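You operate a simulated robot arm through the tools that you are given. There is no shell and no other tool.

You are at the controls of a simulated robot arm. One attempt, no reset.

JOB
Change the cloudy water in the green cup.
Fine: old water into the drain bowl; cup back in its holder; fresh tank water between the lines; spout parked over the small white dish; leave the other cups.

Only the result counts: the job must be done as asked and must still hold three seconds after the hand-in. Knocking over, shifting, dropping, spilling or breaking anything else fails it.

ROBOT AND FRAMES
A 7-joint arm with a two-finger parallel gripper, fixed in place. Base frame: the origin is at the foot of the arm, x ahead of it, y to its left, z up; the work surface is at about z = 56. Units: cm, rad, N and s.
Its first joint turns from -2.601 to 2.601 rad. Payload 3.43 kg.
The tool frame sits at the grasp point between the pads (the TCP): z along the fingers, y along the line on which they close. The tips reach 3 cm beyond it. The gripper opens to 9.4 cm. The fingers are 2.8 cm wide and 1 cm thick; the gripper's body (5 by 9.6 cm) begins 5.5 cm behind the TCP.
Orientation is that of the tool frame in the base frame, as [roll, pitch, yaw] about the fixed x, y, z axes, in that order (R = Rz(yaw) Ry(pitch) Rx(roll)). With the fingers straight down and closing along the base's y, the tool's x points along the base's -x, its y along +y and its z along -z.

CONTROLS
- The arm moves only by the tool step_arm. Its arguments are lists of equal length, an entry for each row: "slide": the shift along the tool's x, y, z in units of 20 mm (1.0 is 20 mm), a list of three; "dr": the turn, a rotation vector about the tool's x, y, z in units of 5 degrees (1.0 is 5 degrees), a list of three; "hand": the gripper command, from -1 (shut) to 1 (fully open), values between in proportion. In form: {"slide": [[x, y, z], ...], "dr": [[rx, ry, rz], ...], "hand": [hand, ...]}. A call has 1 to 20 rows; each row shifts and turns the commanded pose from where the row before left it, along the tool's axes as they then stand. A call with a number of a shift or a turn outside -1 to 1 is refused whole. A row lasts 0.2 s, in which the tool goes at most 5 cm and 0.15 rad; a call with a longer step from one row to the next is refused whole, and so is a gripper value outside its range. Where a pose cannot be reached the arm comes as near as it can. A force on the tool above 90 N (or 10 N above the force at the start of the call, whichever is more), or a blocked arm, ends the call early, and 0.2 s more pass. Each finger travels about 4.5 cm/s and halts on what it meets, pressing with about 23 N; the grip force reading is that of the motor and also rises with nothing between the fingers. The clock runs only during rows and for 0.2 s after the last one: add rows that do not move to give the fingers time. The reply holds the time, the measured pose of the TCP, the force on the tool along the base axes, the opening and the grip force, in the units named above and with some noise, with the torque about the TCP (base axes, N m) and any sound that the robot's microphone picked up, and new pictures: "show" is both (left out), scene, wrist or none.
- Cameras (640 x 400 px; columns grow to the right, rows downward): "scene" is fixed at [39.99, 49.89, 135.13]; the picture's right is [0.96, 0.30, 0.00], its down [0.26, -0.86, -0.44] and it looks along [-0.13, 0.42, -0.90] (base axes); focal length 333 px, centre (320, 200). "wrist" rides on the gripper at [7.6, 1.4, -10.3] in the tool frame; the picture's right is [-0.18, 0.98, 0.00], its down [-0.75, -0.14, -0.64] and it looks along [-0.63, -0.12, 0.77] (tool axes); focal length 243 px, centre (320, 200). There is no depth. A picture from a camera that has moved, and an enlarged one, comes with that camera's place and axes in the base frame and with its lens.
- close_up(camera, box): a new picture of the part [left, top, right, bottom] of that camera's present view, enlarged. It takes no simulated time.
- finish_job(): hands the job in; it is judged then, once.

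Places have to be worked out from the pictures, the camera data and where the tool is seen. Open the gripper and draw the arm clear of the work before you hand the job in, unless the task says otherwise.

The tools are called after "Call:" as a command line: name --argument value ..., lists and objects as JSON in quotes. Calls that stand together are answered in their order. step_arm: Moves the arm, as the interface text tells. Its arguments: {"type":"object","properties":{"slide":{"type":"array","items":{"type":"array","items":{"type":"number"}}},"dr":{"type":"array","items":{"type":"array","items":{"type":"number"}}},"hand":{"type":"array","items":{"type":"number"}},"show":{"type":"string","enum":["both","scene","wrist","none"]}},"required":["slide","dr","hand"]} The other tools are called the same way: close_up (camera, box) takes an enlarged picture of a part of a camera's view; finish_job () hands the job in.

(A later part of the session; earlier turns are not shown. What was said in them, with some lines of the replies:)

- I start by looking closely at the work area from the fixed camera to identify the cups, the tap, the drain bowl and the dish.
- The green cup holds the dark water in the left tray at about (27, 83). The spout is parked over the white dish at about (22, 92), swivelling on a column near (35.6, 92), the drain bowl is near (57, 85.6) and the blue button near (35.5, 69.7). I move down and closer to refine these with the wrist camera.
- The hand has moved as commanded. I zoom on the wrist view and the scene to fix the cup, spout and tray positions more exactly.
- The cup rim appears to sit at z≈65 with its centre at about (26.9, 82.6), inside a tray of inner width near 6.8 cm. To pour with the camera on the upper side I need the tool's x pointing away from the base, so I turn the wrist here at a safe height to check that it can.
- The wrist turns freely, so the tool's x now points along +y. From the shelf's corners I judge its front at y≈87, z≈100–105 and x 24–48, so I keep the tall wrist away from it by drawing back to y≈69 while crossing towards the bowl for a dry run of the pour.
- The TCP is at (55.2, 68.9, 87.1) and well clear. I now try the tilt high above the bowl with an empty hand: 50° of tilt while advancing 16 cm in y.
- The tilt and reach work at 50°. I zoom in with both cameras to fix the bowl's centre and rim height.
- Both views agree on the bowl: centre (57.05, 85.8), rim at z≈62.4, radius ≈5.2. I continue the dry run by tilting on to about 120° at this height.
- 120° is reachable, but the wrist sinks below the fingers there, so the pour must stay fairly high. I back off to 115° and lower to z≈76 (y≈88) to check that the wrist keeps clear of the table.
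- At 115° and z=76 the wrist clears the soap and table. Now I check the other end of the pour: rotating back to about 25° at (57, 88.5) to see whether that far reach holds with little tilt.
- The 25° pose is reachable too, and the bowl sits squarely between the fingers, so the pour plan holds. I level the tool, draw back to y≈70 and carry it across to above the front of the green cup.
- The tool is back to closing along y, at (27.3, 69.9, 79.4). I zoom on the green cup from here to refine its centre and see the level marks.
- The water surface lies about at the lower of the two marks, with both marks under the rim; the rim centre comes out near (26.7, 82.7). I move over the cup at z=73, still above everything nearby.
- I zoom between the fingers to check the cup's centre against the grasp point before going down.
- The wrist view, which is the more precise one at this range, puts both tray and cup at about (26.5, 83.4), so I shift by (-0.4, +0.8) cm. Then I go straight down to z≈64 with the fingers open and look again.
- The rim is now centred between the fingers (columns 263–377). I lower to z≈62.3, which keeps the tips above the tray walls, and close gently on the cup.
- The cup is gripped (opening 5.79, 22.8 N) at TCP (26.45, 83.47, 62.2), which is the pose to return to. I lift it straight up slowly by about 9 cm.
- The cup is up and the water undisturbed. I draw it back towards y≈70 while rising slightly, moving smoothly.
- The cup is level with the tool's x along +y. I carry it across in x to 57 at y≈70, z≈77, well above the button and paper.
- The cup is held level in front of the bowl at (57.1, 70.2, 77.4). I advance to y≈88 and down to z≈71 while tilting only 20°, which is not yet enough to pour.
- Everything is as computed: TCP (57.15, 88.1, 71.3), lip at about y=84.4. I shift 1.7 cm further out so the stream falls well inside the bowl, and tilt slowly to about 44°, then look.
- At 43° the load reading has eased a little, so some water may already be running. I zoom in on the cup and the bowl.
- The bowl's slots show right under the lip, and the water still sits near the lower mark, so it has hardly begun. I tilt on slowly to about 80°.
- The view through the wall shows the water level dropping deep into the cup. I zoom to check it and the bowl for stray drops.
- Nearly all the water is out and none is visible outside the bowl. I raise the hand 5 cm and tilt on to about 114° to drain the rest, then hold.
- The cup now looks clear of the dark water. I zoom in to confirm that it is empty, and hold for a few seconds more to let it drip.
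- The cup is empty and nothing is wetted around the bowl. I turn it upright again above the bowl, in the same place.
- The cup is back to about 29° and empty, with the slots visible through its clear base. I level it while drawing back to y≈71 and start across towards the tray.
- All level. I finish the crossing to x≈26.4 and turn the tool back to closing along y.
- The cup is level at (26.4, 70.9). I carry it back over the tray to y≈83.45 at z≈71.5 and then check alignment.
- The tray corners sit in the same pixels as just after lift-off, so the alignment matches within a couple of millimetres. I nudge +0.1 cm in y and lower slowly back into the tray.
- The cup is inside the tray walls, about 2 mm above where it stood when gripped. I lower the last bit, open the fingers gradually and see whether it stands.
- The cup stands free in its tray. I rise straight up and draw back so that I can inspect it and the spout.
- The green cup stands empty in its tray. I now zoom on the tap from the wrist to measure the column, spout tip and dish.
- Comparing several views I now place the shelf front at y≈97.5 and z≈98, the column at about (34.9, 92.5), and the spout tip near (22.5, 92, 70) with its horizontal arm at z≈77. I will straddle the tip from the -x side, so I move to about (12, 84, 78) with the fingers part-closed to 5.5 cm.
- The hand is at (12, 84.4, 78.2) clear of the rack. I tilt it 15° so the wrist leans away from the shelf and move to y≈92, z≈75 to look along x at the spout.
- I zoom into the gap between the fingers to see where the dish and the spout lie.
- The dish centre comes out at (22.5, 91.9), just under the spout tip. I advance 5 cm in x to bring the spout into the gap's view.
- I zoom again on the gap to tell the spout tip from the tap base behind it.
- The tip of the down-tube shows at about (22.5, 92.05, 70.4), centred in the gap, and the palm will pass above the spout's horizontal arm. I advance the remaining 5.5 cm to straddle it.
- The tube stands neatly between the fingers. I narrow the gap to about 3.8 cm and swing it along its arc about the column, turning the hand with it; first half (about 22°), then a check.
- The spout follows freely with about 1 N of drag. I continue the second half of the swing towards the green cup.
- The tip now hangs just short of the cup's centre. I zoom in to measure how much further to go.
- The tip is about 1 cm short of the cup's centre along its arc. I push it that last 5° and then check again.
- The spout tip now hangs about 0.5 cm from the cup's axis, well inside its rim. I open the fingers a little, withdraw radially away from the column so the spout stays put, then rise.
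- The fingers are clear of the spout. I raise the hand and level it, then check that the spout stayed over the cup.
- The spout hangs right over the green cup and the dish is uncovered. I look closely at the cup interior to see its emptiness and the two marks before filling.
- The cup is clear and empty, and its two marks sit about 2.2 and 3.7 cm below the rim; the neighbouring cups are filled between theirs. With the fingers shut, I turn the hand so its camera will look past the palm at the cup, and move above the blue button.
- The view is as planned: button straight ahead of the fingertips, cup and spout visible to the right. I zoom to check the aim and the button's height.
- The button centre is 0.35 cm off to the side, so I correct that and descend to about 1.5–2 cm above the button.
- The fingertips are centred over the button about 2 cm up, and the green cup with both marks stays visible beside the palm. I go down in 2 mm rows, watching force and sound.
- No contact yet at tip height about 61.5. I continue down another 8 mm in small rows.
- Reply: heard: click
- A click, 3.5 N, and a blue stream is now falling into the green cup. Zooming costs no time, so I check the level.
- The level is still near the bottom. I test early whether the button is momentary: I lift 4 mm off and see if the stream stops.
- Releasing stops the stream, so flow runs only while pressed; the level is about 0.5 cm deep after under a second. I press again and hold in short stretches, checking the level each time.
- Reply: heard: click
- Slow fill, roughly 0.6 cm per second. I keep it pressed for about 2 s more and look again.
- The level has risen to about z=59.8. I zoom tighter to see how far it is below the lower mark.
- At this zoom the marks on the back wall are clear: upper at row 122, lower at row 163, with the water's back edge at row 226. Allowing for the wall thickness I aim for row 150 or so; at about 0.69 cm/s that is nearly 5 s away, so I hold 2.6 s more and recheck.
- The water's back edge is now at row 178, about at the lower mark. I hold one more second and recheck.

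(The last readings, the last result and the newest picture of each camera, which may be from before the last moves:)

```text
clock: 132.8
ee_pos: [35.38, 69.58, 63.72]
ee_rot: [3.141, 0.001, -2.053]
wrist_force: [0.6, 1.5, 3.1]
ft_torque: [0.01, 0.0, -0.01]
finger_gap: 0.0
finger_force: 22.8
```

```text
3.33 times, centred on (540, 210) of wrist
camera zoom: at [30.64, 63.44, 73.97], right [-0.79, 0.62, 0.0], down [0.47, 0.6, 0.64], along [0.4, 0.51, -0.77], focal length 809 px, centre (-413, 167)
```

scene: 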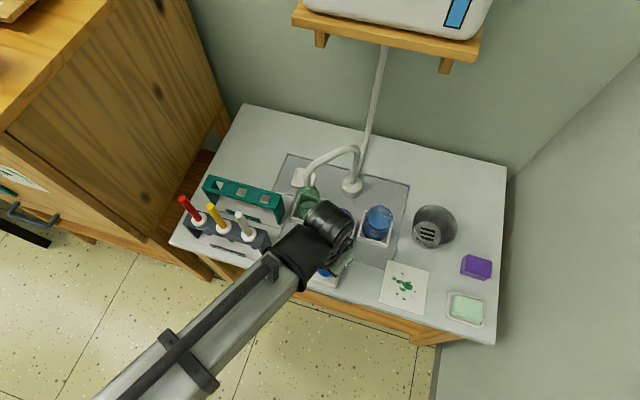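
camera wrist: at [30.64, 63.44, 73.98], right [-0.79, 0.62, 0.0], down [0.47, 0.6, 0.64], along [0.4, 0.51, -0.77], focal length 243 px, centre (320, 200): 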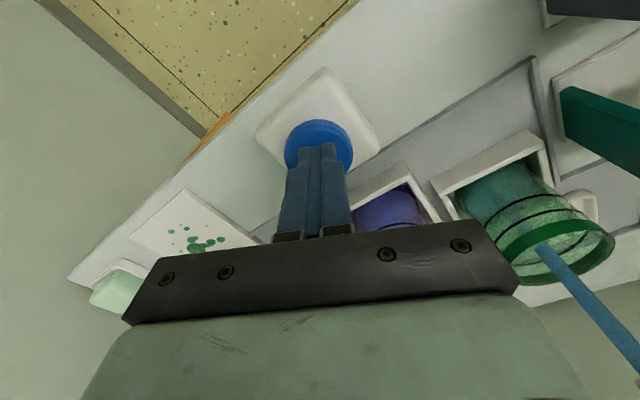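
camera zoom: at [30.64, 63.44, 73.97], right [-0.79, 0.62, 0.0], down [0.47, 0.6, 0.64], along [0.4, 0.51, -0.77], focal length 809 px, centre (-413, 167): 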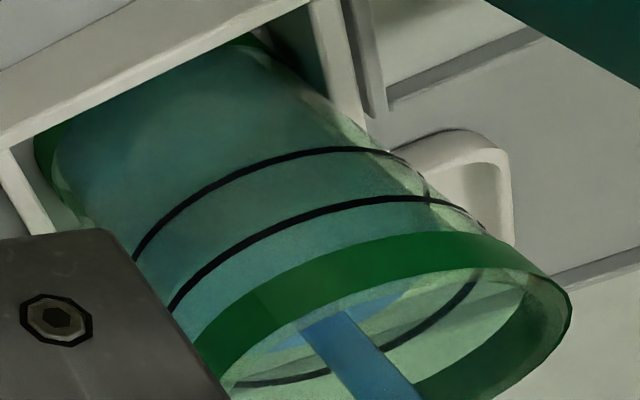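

The back edge is at row 158, now just covering the lower mark, with the upper mark clear above. I hold one more row and then lift off the button.

Call:
step_arm --slide '[[0, 0, 0], [0, 0, -0.3], [0, 0, -0.4], [0, 0, 0]]' --dr '[[0, 0, 0], [0, 0, 0], [0, 0, 0], [0, 0, 0]]' --hand '[-1, -1, -1, -1]' --show "wrist"

Call:
close_up --camera "scene" --box '[295, 180, 325, 210]'

Call:
close_up --camera "wrist" --box '[480, 140, 600, 270]'

```text
clock: 133.8
ee_pos: [35.48, 69.55, 65.1]
ee_rot: [-3.141, -0.001, -2.052]
wrist_force: [-0.8, 0.2, 0.0]
ft_torque: [0.01, 0.01, -0.01]
finger_gap: 0.0
finger_force: 23.0
camera wrist: at [30.71, 63.47, 75.39], right [-0.79, 0.62, 0.0], down [0.47, 0.6, 0.64], along [0.4, 0.51, -0.77], focal length 243 px, centre (320, 200)
```

wrist: 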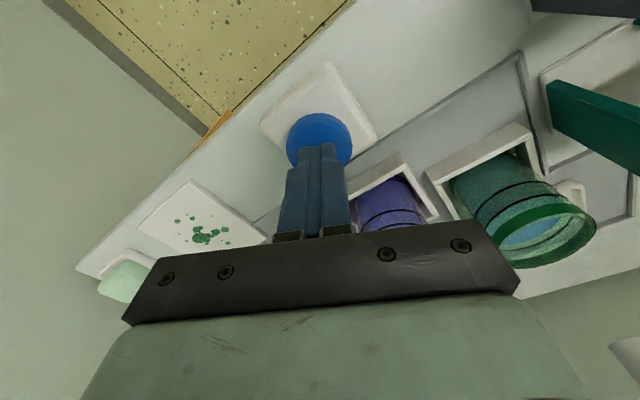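

```text
13.33 times, centred on (310, 195) of scene
camera zoom: at [39.99, 49.89, 135.13], right [0.96, 0.3, 0.0], down [0.26, -0.86, -0.44], along [-0.13, 0.42, -0.9], focal length 4437 px, centre (453, 267)
```

zoom: 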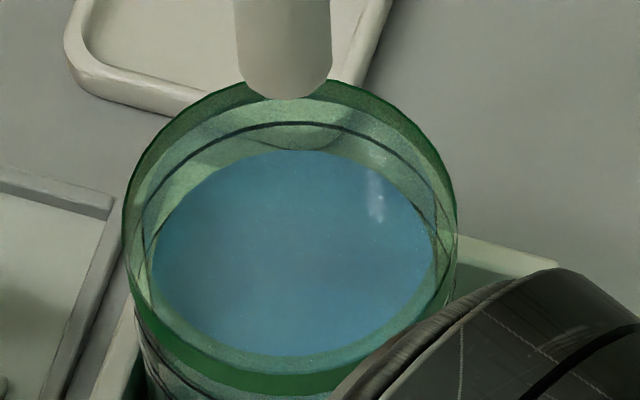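

```text
3.08 times, centred on (540, 205) of wrist
camera zoom: at [30.71, 63.47, 75.39], right [-0.79, 0.62, 0.0], down [0.47, 0.6, 0.64], along [0.4, 0.51, -0.77], focal length 746 px, centre (-357, 185)
```

zoom: 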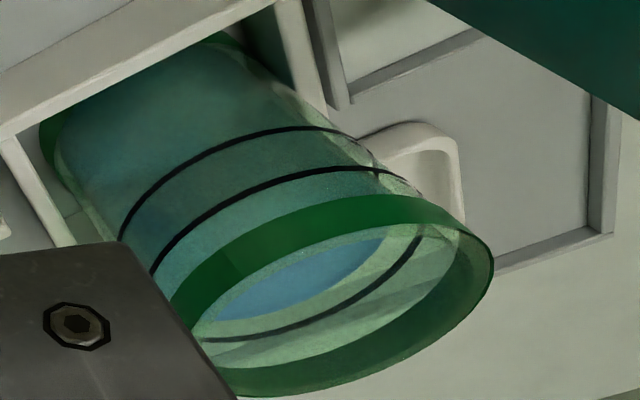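

The stream has stopped with the water's back edge at row 150, between the two marks (upper at 122, lower hidden below the surface). I now rise from the button and go back to the standoff point outward of the spout, at (22.9, 78.1).

Call:
step_arm --slide '[[0, 0, -0.5], [0, 0, -0.8], [0, 0, -0.8], [0, 0, -0.8], [0, 0, -0.8], [0, 0, -0.8], [0, 0, -0.6], [0, 0, -0.3], [-0.087, 0.45, 0], [-0.087, 0.8, 0], [-0.087, 0.8, 0], [-0.087, 0.8, 0], [-0.087, 0.8, 0], [-0.087, 0.8, 0], [-0.087, 0.8, 0], [-0.087, 0.8, 0], [-0.087, 0.8, 0], [-0.087, 0.67, 0], [0, 0, 0]]' --dr '[[0, 0, 0], [0, 0, 0], [0, 0, 0], [0, 0, 0], [0, 0, 0], [0, 0, 0], [0, 0, 0], [0, 0, 0], [0, 0, 0], [0, 0, 0], [0, 0, 0], [0, 0, 0], [0, 0, 0], [0, 0, 0], [0, 0, 0], [0, 0, 0], [0, 0, 0], [0, 0, 0], [0, 0, 0]]' --hand '[-1, -1, -1, -1, -1, -1, -1, -1, -1, -1, -1, -1, -1, -1, -1, -1, -1, -1, -1]'

Call:
close_up --camera "scene" --box '[280, 140, 370, 225]'

```text
clock: 137.8
ee_pos: [22.92, 77.93, 75.95]
ee_rot: [3.141, 0.0, -2.053]
wrist_force: [0.3, -0.9, 0.0]
ft_torque: [0.0, 0.0, -0.03]
finger_gap: 0.0
finger_force: 22.9
camera wrist: at [18.18, 71.88, 86.06], right [-0.79, 0.62, 0.0], down [0.47, 0.6, 0.64], along [0.4, 0.51, -0.77], focal length 243 px, centre (320, 200)
```

scene: 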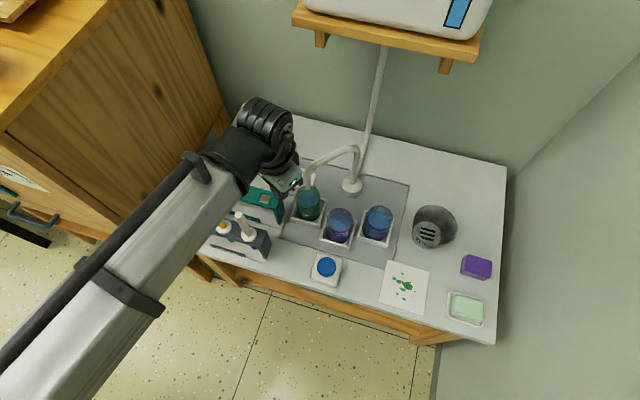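
wrist: 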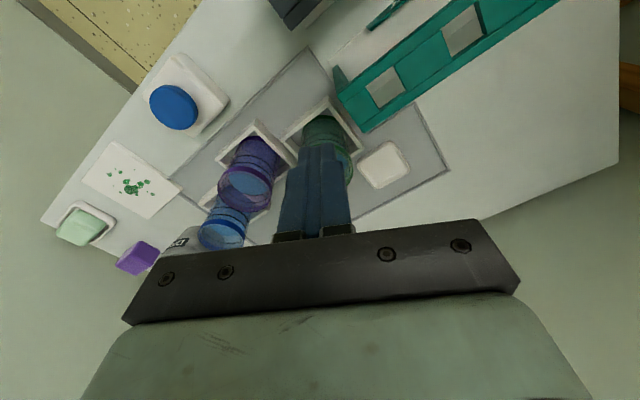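

```text
4.71 times, centred on (325, 182) of scene
camera zoom: at [39.99, 49.89, 135.13], right [0.96, 0.3, 0.0], down [0.26, -0.86, -0.44], along [-0.13, 0.42, -0.9], focal length 1566 px, centre (296, 282)
```

zoom: 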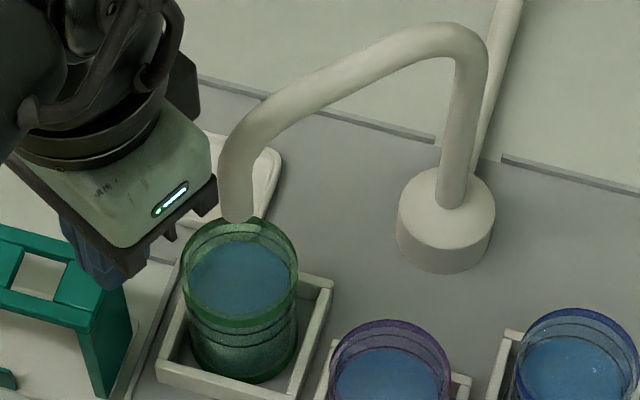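

The cup is filled and the spout still points into it. I restore the hand's heading and 15° tilt, open to 5.5 cm and settle at z≈75.

Call:
step_arm --slide '[[0, 0, 0], [0, 0, 0], [0, 0, 0], [0, 0, 0], [0, 0, 0], [0, 0, 0], [0, 0, 0], [0, -0.117, 0.435], [0, 0, 0], [0, 0, 0]]' --dr '[[0, 0, 0.87], [0, 0, 0.87], [0, 0, 0.87], [-0.75, 0, 0], [-0.75, 0, 0], [-0.75, 0, 0], [-0.75, 0, 0], [0, 0, 0], [0, 0, 0], [0, 0, 0]]' --hand '[-0.7, -0.5, -0.3, -0.1, 0.1, 0.17, 0.17, 0.17, 0.17, 0.17]'

Call:
close_up --camera "wrist" --box '[220, 60, 420, 240]'

```text
clock: 140.0
ee_pos: [22.93, 77.92, 75.05]
ee_rot: [2.879, 0.0, -2.28]
wrist_force: [0.0, -0.1, 0.5]
ft_torque: [-0.03, 0.01, -0.02]
finger_gap: 5.49
finger_force: 0.1
camera wrist: at [18.91, 71.33, 85.22], right [-0.6, 0.76, 0.25], down [0.72, 0.37, 0.58], along [0.35, 0.53, -0.77], focal length 243 px, centre (320, 200)
```

scene: 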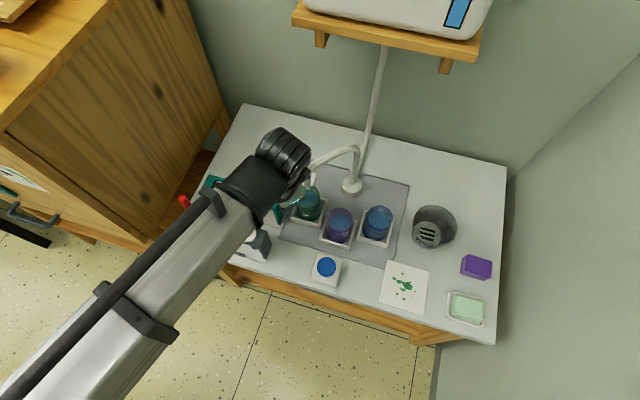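
wrist: 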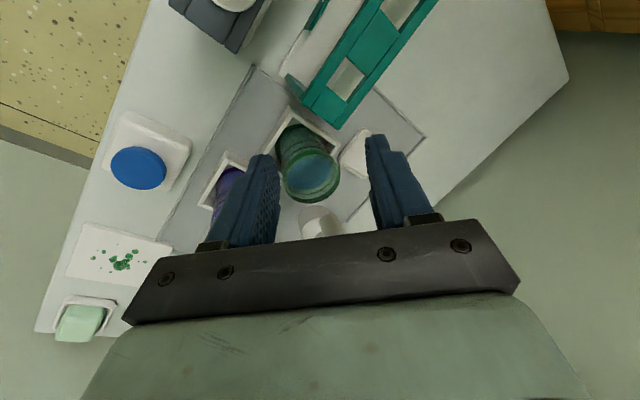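

```text
2.22 times, centred on (320, 150) of wrist
camera zoom: at [18.91, 71.33, 85.22], right [-0.6, 0.76, 0.25], down [0.72, 0.37, 0.58], along [0.35, 0.53, -0.77], focal length 539 px, centre (320, 311)
```

zoom: 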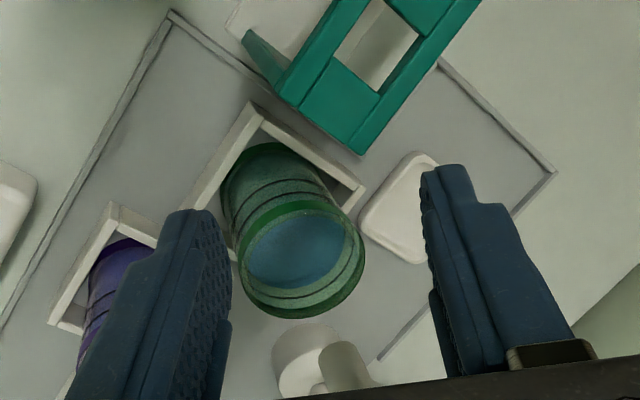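

The spout tip lies between the fingers' lines of approach. I move in 5.8 cm along the same radial line and narrow the gap to 3.8 cm.

Call:
step_arm --slide '[[-0.3, 0, 0], [-0.5, 0, 0], [-0.6, 0, 0], [-0.6, 0, 0], [-0.5, 0, 0], [-0.4, 0, 0], [0, 0, 0], [0, 0, 0], [0, 0, 0]]' --dr '[[0, 0, 0], [0, 0, 0], [0, 0, 0], [0, 0, 0], [0, 0, 0], [0, 0, 0], [0, 0, 0], [0, 0, 0], [0, 0, 0]]' --hand '[0.17, 0.17, 0.17, 0.17, 0.17, 0.17, 0.17, 0.17, 0.17]'

Call:
close_up --camera "wrist" --box '[220, 60, 420, 240]'

```text
clock: 142.0
ee_pos: [26.66, 82.25, 75.18]
ee_rot: [2.879, 0.001, -2.279]
wrist_force: [0.7, 0.0, -0.1]
ft_torque: [0.01, 0.0, -0.02]
finger_gap: 5.52
finger_force: 0.2
camera wrist: at [22.74, 75.72, 85.29], right [-0.6, 0.76, 0.25], down [0.72, 0.37, 0.58], along [0.35, 0.53, -0.77], focal length 243 px, centre (320, 200)
```

scene: 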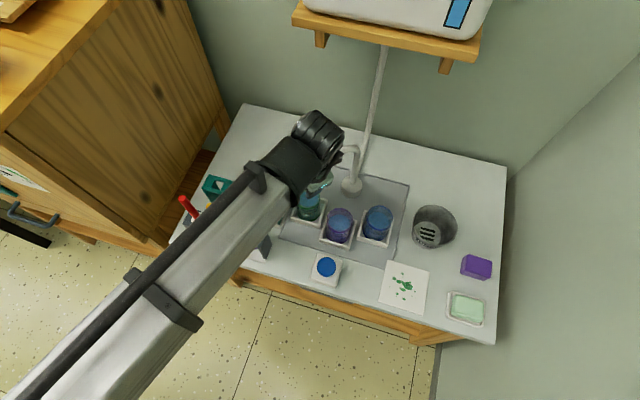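
wrist: 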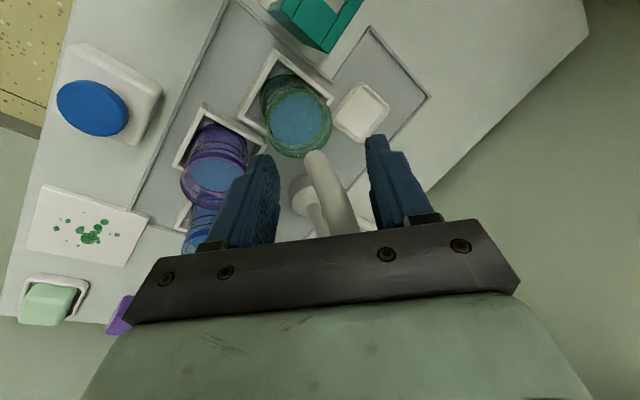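

```text
2.22 times, centred on (320, 150) of wrist
camera zoom: at [22.74, 75.72, 85.29], right [-0.6, 0.76, 0.25], down [0.72, 0.37, 0.58], along [0.35, 0.53, -0.77], focal length 539 px, centre (320, 311)
```

zoom: 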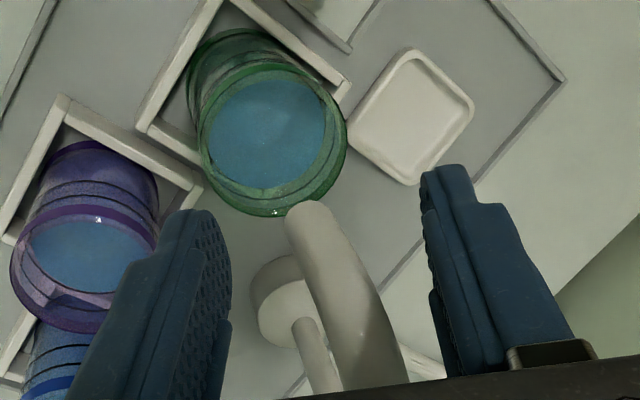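

The tube is well between the fingers. I narrow to 3.8 cm and swing it back along the arc, first about 25°.

Call:
step_arm --slide '[[0, 0, 0], [0, 0, 0], [-0.005, 0.234, 0.063], [-0.005, 0.234, 0.063], [-0.005, 0.234, 0.063], [-0.005, 0.234, 0.063], [-0.005, 0.234, 0.063], [-0.005, 0.234, 0.063], [-0.005, 0.234, 0.063], [-0.005, 0.234, 0.063], [-0.005, 0.234, 0.063], [-0.005, 0.234, 0.063], [-0.005, 0.234, 0.063], [0, 0, 0], [0, 0, 0]]' --dr '[[0, 0, 0], [0, 0, 0], [0, -0.1165, 0.4345], [0, -0.1165, 0.4345], [0, -0.1165, 0.4345], [0, -0.1165, 0.4345], [0, -0.1165, 0.4345], [0, -0.1165, 0.4345], [0, -0.1165, 0.4345], [0, -0.1165, 0.4345], [0, -0.1165, 0.4345], [0, -0.1165, 0.4345], [0, -0.1165, 0.4345], [0, 0, 0], [0, 0, 0]]' --hand '[-0.19, -0.19, -0.19, -0.19, -0.19, -0.19, -0.19, -0.19, -0.19, -0.19, -0.19, -0.19, -0.19, -0.19, -0.19]'

```text
clock: 145.2
ee_pos: [23.4, 86.48, 74.99]
ee_rot: [2.88, 0.0, -2.71]
wrist_force: [0.3, -0.6, 0.1]
ft_torque: [0.0, 0.02, -0.02]
finger_gap: 3.81
finger_force: 0.1
camera wrist: at [17.07, 82.29, 85.16], right [-0.23, 0.94, 0.25], down [0.81, 0.04, 0.58], along [0.54, 0.34, -0.77], focal length 243 px, centre (320, 200)
```

scene: 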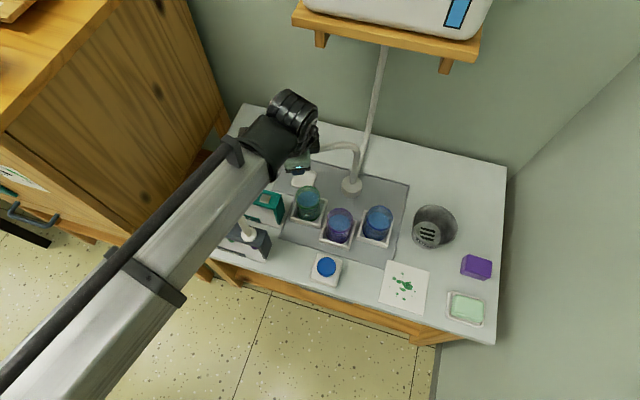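
wrist: 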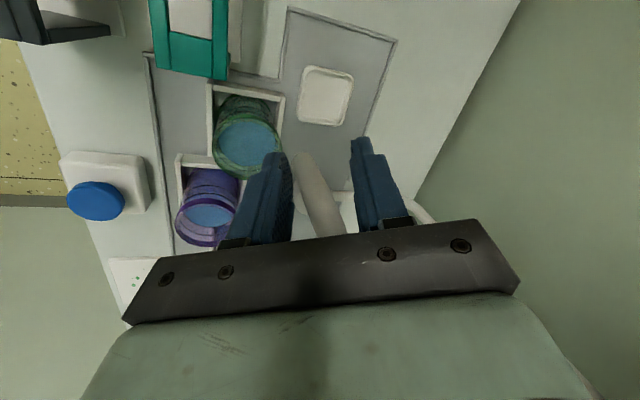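

The spout follows against the near finger. I continue the other half of the swing back to the dish.

Call:
step_arm --slide '[[-0.005, 0.234, 0.063], [-0.005, 0.234, 0.063], [-0.005, 0.234, 0.063], [-0.005, 0.234, 0.063], [-0.005, 0.234, 0.063], [-0.005, 0.234, 0.063], [-0.005, 0.234, 0.063], [-0.005, 0.234, 0.063], [-0.005, 0.234, 0.063], [-0.005, 0.234, 0.063], [-0.005, 0.234, 0.063], [0, 0, 0], [0, 0, 0]]' --dr '[[0, -0.1165, 0.4345], [0, -0.1165, 0.4345], [0, -0.1165, 0.4345], [0, -0.1165, 0.4345], [0, -0.1165, 0.4345], [0, -0.1165, 0.4345], [0, -0.1165, 0.4345], [0, -0.1165, 0.4345], [0, -0.1165, 0.4345], [0, -0.1165, 0.4345], [0, -0.1165, 0.4345], [0, 0, 0], [0, 0, 0]]' --hand '[-0.19, -0.19, -0.19, -0.19, -0.19, -0.19, -0.19, -0.19, -0.19, -0.19, -0.19, -0.19, -0.19]'

Call:
close_up --camera "wrist" --box '[220, 60, 420, 240]'

```text
clock: 148.0
ee_pos: [22.32, 91.87, 75.04]
ee_rot: [2.88, -0.001, 3.14]
wrist_force: [-0.6, -0.1, -0.2]
ft_torque: [0.01, -0.03, 0.01]
finger_gap: 3.82
finger_force: 0.0
camera wrist: at [14.7, 90.58, 85.2], right [0.18, 0.95, 0.25], down [0.75, -0.3, 0.58], along [0.63, 0.08, -0.77], focal length 243 px, centre (320, 200)
```

scene: 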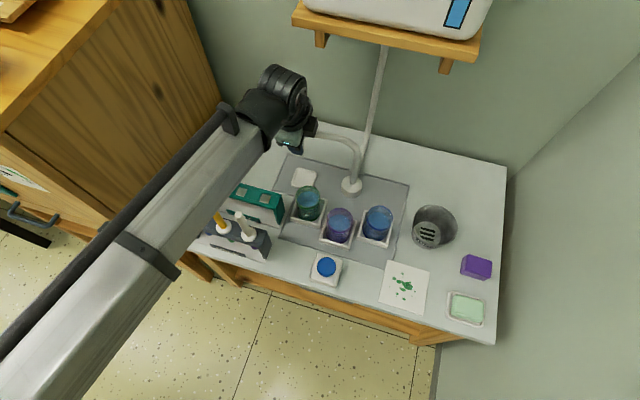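
wrist: 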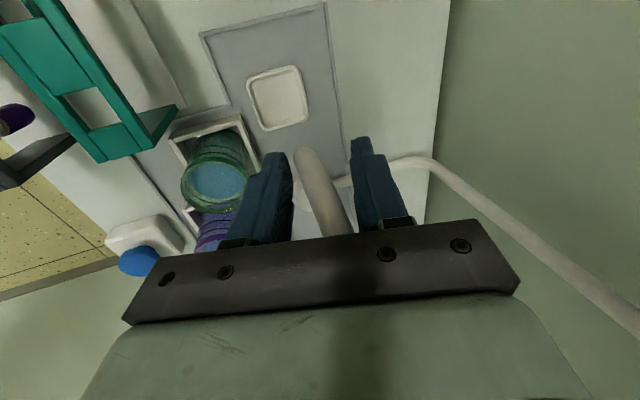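

```text
2.22 times, centred on (320, 150) of wrist
camera zoom: at [14.7, 90.58, 85.2], right [0.18, 0.95, 0.25], down [0.75, -0.3, 0.58], along [0.63, 0.08, -0.77], focal length 539 px, centre (320, 311)
```

zoom: 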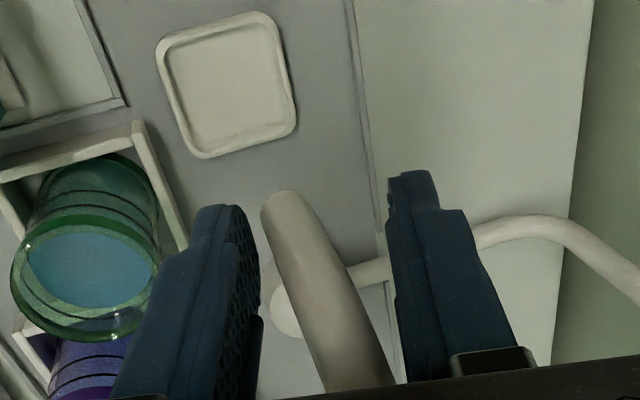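

The tip measures (22.4, 91.85) against the dish centre (22.3, 91.8), so it is parked as at the start. I open the fingers and withdraw straight along -x.

Call:
step_arm --slide '[[0, 0, 0], [0, 0, 0], [0, 0, 0], [0.3, 0, 0], [0.5, 0, 0], [0.6, 0, 0], [0.7, 0, 0], [0.7, 0, 0], [0.7, 0, 0], [0.7, 0, 0], [0.5, 0, 0], [0, 0, 0]]' --dr '[[0, 0, 0], [0, 0, 0], [0, 0, 0], [0, 0, 0], [0, 0, 0], [0, 0, 0], [0, 0, 0], [0, 0, 0], [0, 0, 0], [0, 0, 0], [0, 0, 0], [0, 0, 0]]' --hand '[0.05, 0.17, 0.17, 0.17, 0.17, 0.17, 0.17, 0.17, 0.17, 0.17, 0.17, 0.17]'

Call:
close_up --camera "scene" --box '[270, 110, 390, 225]'

```text
clock: 150.6
ee_pos: [12.93, 91.86, 74.96]
ee_rot: [2.88, -0.003, -3.141]
wrist_force: [-0.1, 1.0, 0.0]
ft_torque: [0.02, -0.01, 0.03]
finger_gap: 5.52
finger_force: 0.0
camera wrist: at [5.34, 90.58, 85.2], right [0.18, 0.95, 0.25], down [0.75, -0.3, 0.58], along [0.63, 0.08, -0.77], focal length 243 px, centre (320, 200)
```

scene: 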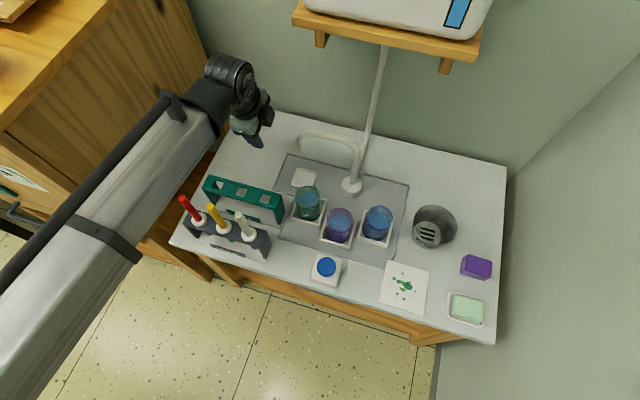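
wrist: 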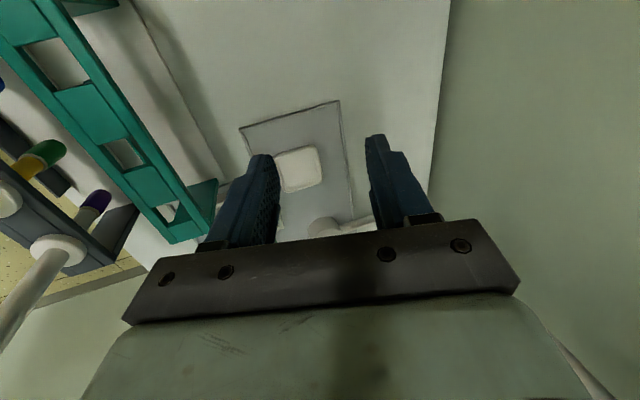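

```text
3.48 times, centred on (330, 168) of scene
camera zoom: at [39.99, 49.89, 135.13], right [0.96, 0.3, 0.0], down [0.26, -0.86, -0.44], along [-0.13, 0.42, -0.9], focal length 1157 px, centre (285, 313)
```

zoom: 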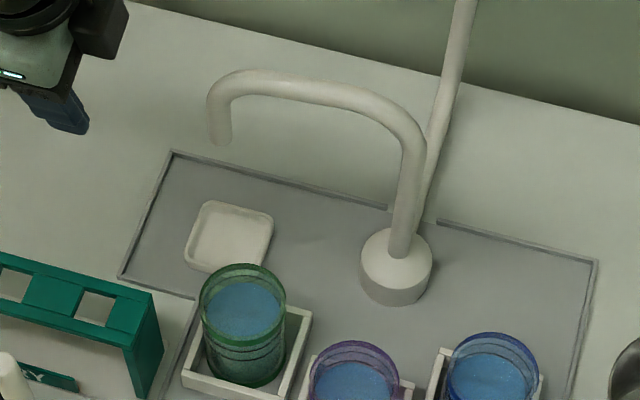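

The spout is back on its original line over the dish and the three cups stand in their trays. I level the hand, raise it and draw it back clear, with the gripper fully open.

Call:
step_arm --slide '[[0, 0.2, -0.7], [0, 0.2, -0.7], [0, 0.2, -0.7], [0, 0.2, -0.7], [0, 0.2, -0.7], [0, 0.2, -0.7], [0, 0, 0], [0, 0, 0], [0, 0, 0], [0, 0, 0], [0, -0.5, -0.5], [0, -0.9, -0.8], [0, -0.9, -0.8], [0, -0.9, -0.8], [0, -0.9, -0.8], [0, -0.9, -0.6], [0, -0.9, 0], [0, -0.9, 0], [0, -0.9, 0], [0, 0, 0]]' --dr '[[0, 0, 0], [0, 0, 0], [0, 0, 0], [0, 0, 0], [0, 0, 0], [0, 0, 0], [0.75, 0, 0], [0.75, 0, 0], [0.75, 0, 0], [0.75, 0, 0], [0, 0, 0], [0, 0, 0], [0, 0, 0], [0, 0, 0], [0, 0, 0], [0, 0, 0], [0, 0, 0], [0, 0, 0], [0, 0, 0], [0, 0, 0]]' --hand '[0.17, 0.17, 0.17, 0.17, 0.17, 0.17, 0.3, 0.5, 0.7, 0.9, 1, 1, 1, 1, 1, 1, 1, 1, 1, 1]'

Call:
close_up --camera "scene" --box '[295, 180, 325, 210]'

Call:
close_up --camera "scene" --box '[280, 170, 400, 260]'

Call:
close_up --camera "scene" --box '[380, 180, 510, 330]'

```text
clock: 154.8
ee_pos: [12.95, 76.54, 92.17]
ee_rot: [3.141, -0.001, -3.141]
wrist_force: [1.1, 0.5, -0.2]
ft_torque: [0.01, -0.02, 0.01]
finger_gap: 9.4
finger_force: 0.0
camera wrist: at [5.37, 78.05, 102.39], right [0.18, 0.98, 0.0], down [0.75, -0.14, 0.64], along [0.63, -0.12, -0.77], focal length 243 px, centre (320, 200)
```

scene: 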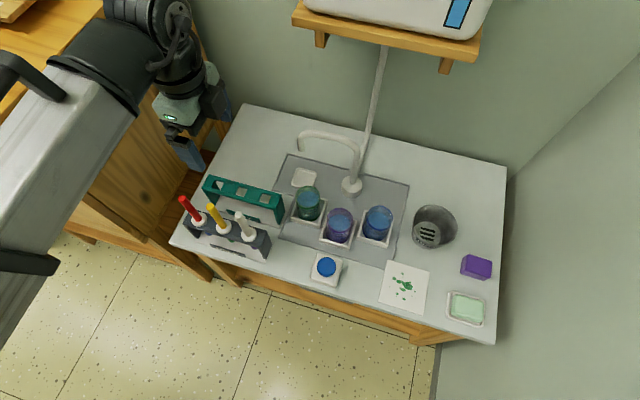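
wrist: 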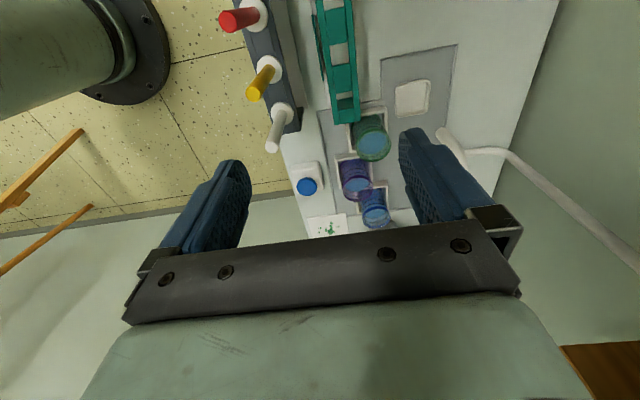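

```text
13.33 times, centred on (310, 195) of scene
camera zoom: at [39.99, 49.89, 135.13], right [0.96, 0.3, 0.0], down [0.26, -0.86, -0.44], along [-0.13, 0.42, -0.9], focal length 4437 px, centre (453, 267)
```

zoom: 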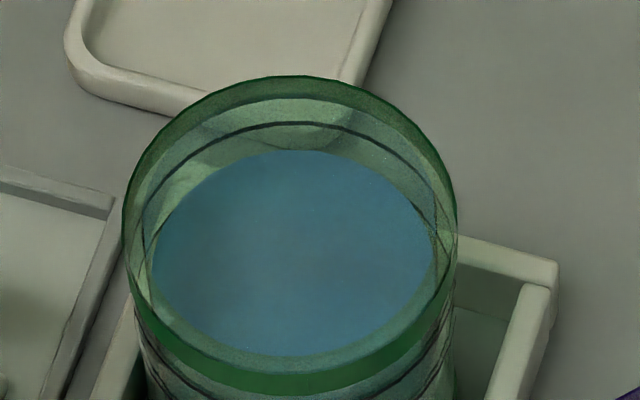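

```text
4.44 times, centred on (340, 215) of scene
camera zoom: at [39.99, 49.89, 135.13], right [0.96, 0.3, 0.0], down [0.26, -0.86, -0.44], along [-0.13, 0.42, -0.9], focal length 1479 px, centre (231, 133)
```

zoom: 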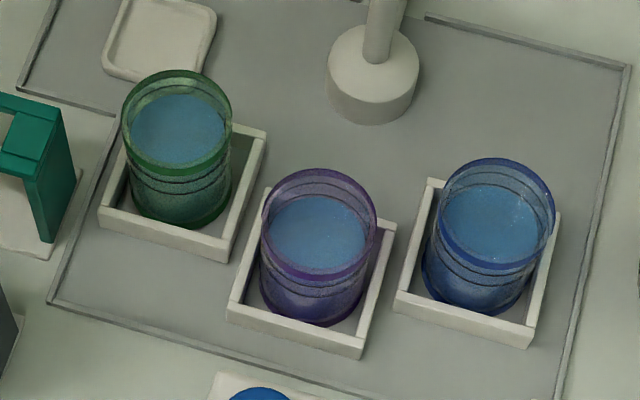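

```text
2.67 times, centred on (445, 255) of scene
camera zoom: at [39.99, 49.89, 135.13], right [0.96, 0.3, 0.0], down [0.26, -0.86, -0.44], along [-0.13, 0.42, -0.9], focal length 887 px, centre (-13, 53)
```

zoom: 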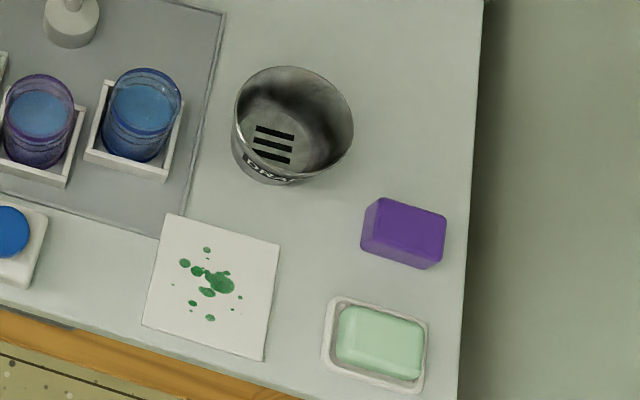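

Final check: the fresh water's back edge is at row 150, well between the marks and close to the level in the other cups. The cup is in its holder, the drain bowl is dry around its rim, the spout is over the dish, and nothing else has moved. The gripper is open and the arm is clear, so I hand the job in.

Call:
finish_job

```text
The job is handed in.
```

I've handed the job in. The result hasn't come back, so this is what the last pictures and readings showed.

- **Old water:** I poured it all into the drain bowl. The cup looked clear and empty afterwards, and I saw no spill around the bowl.
- **Green cup:** it is back in its holder, within about 2 mm of where it stood before.
- **Fresh water:** it is filled from the tank to between the two lines, slightly above the midpoint and about 0.4 cm higher than the other two cups.
- **Spout:** it is parked over the white dish within about 2 mm of the dish's centre, which matches its starting position.
- **Everything else:** the purple and blue cups, racks, sponge, soap and paper look unmoved.

The gripper is open and the arm is drawn back clear of the table.
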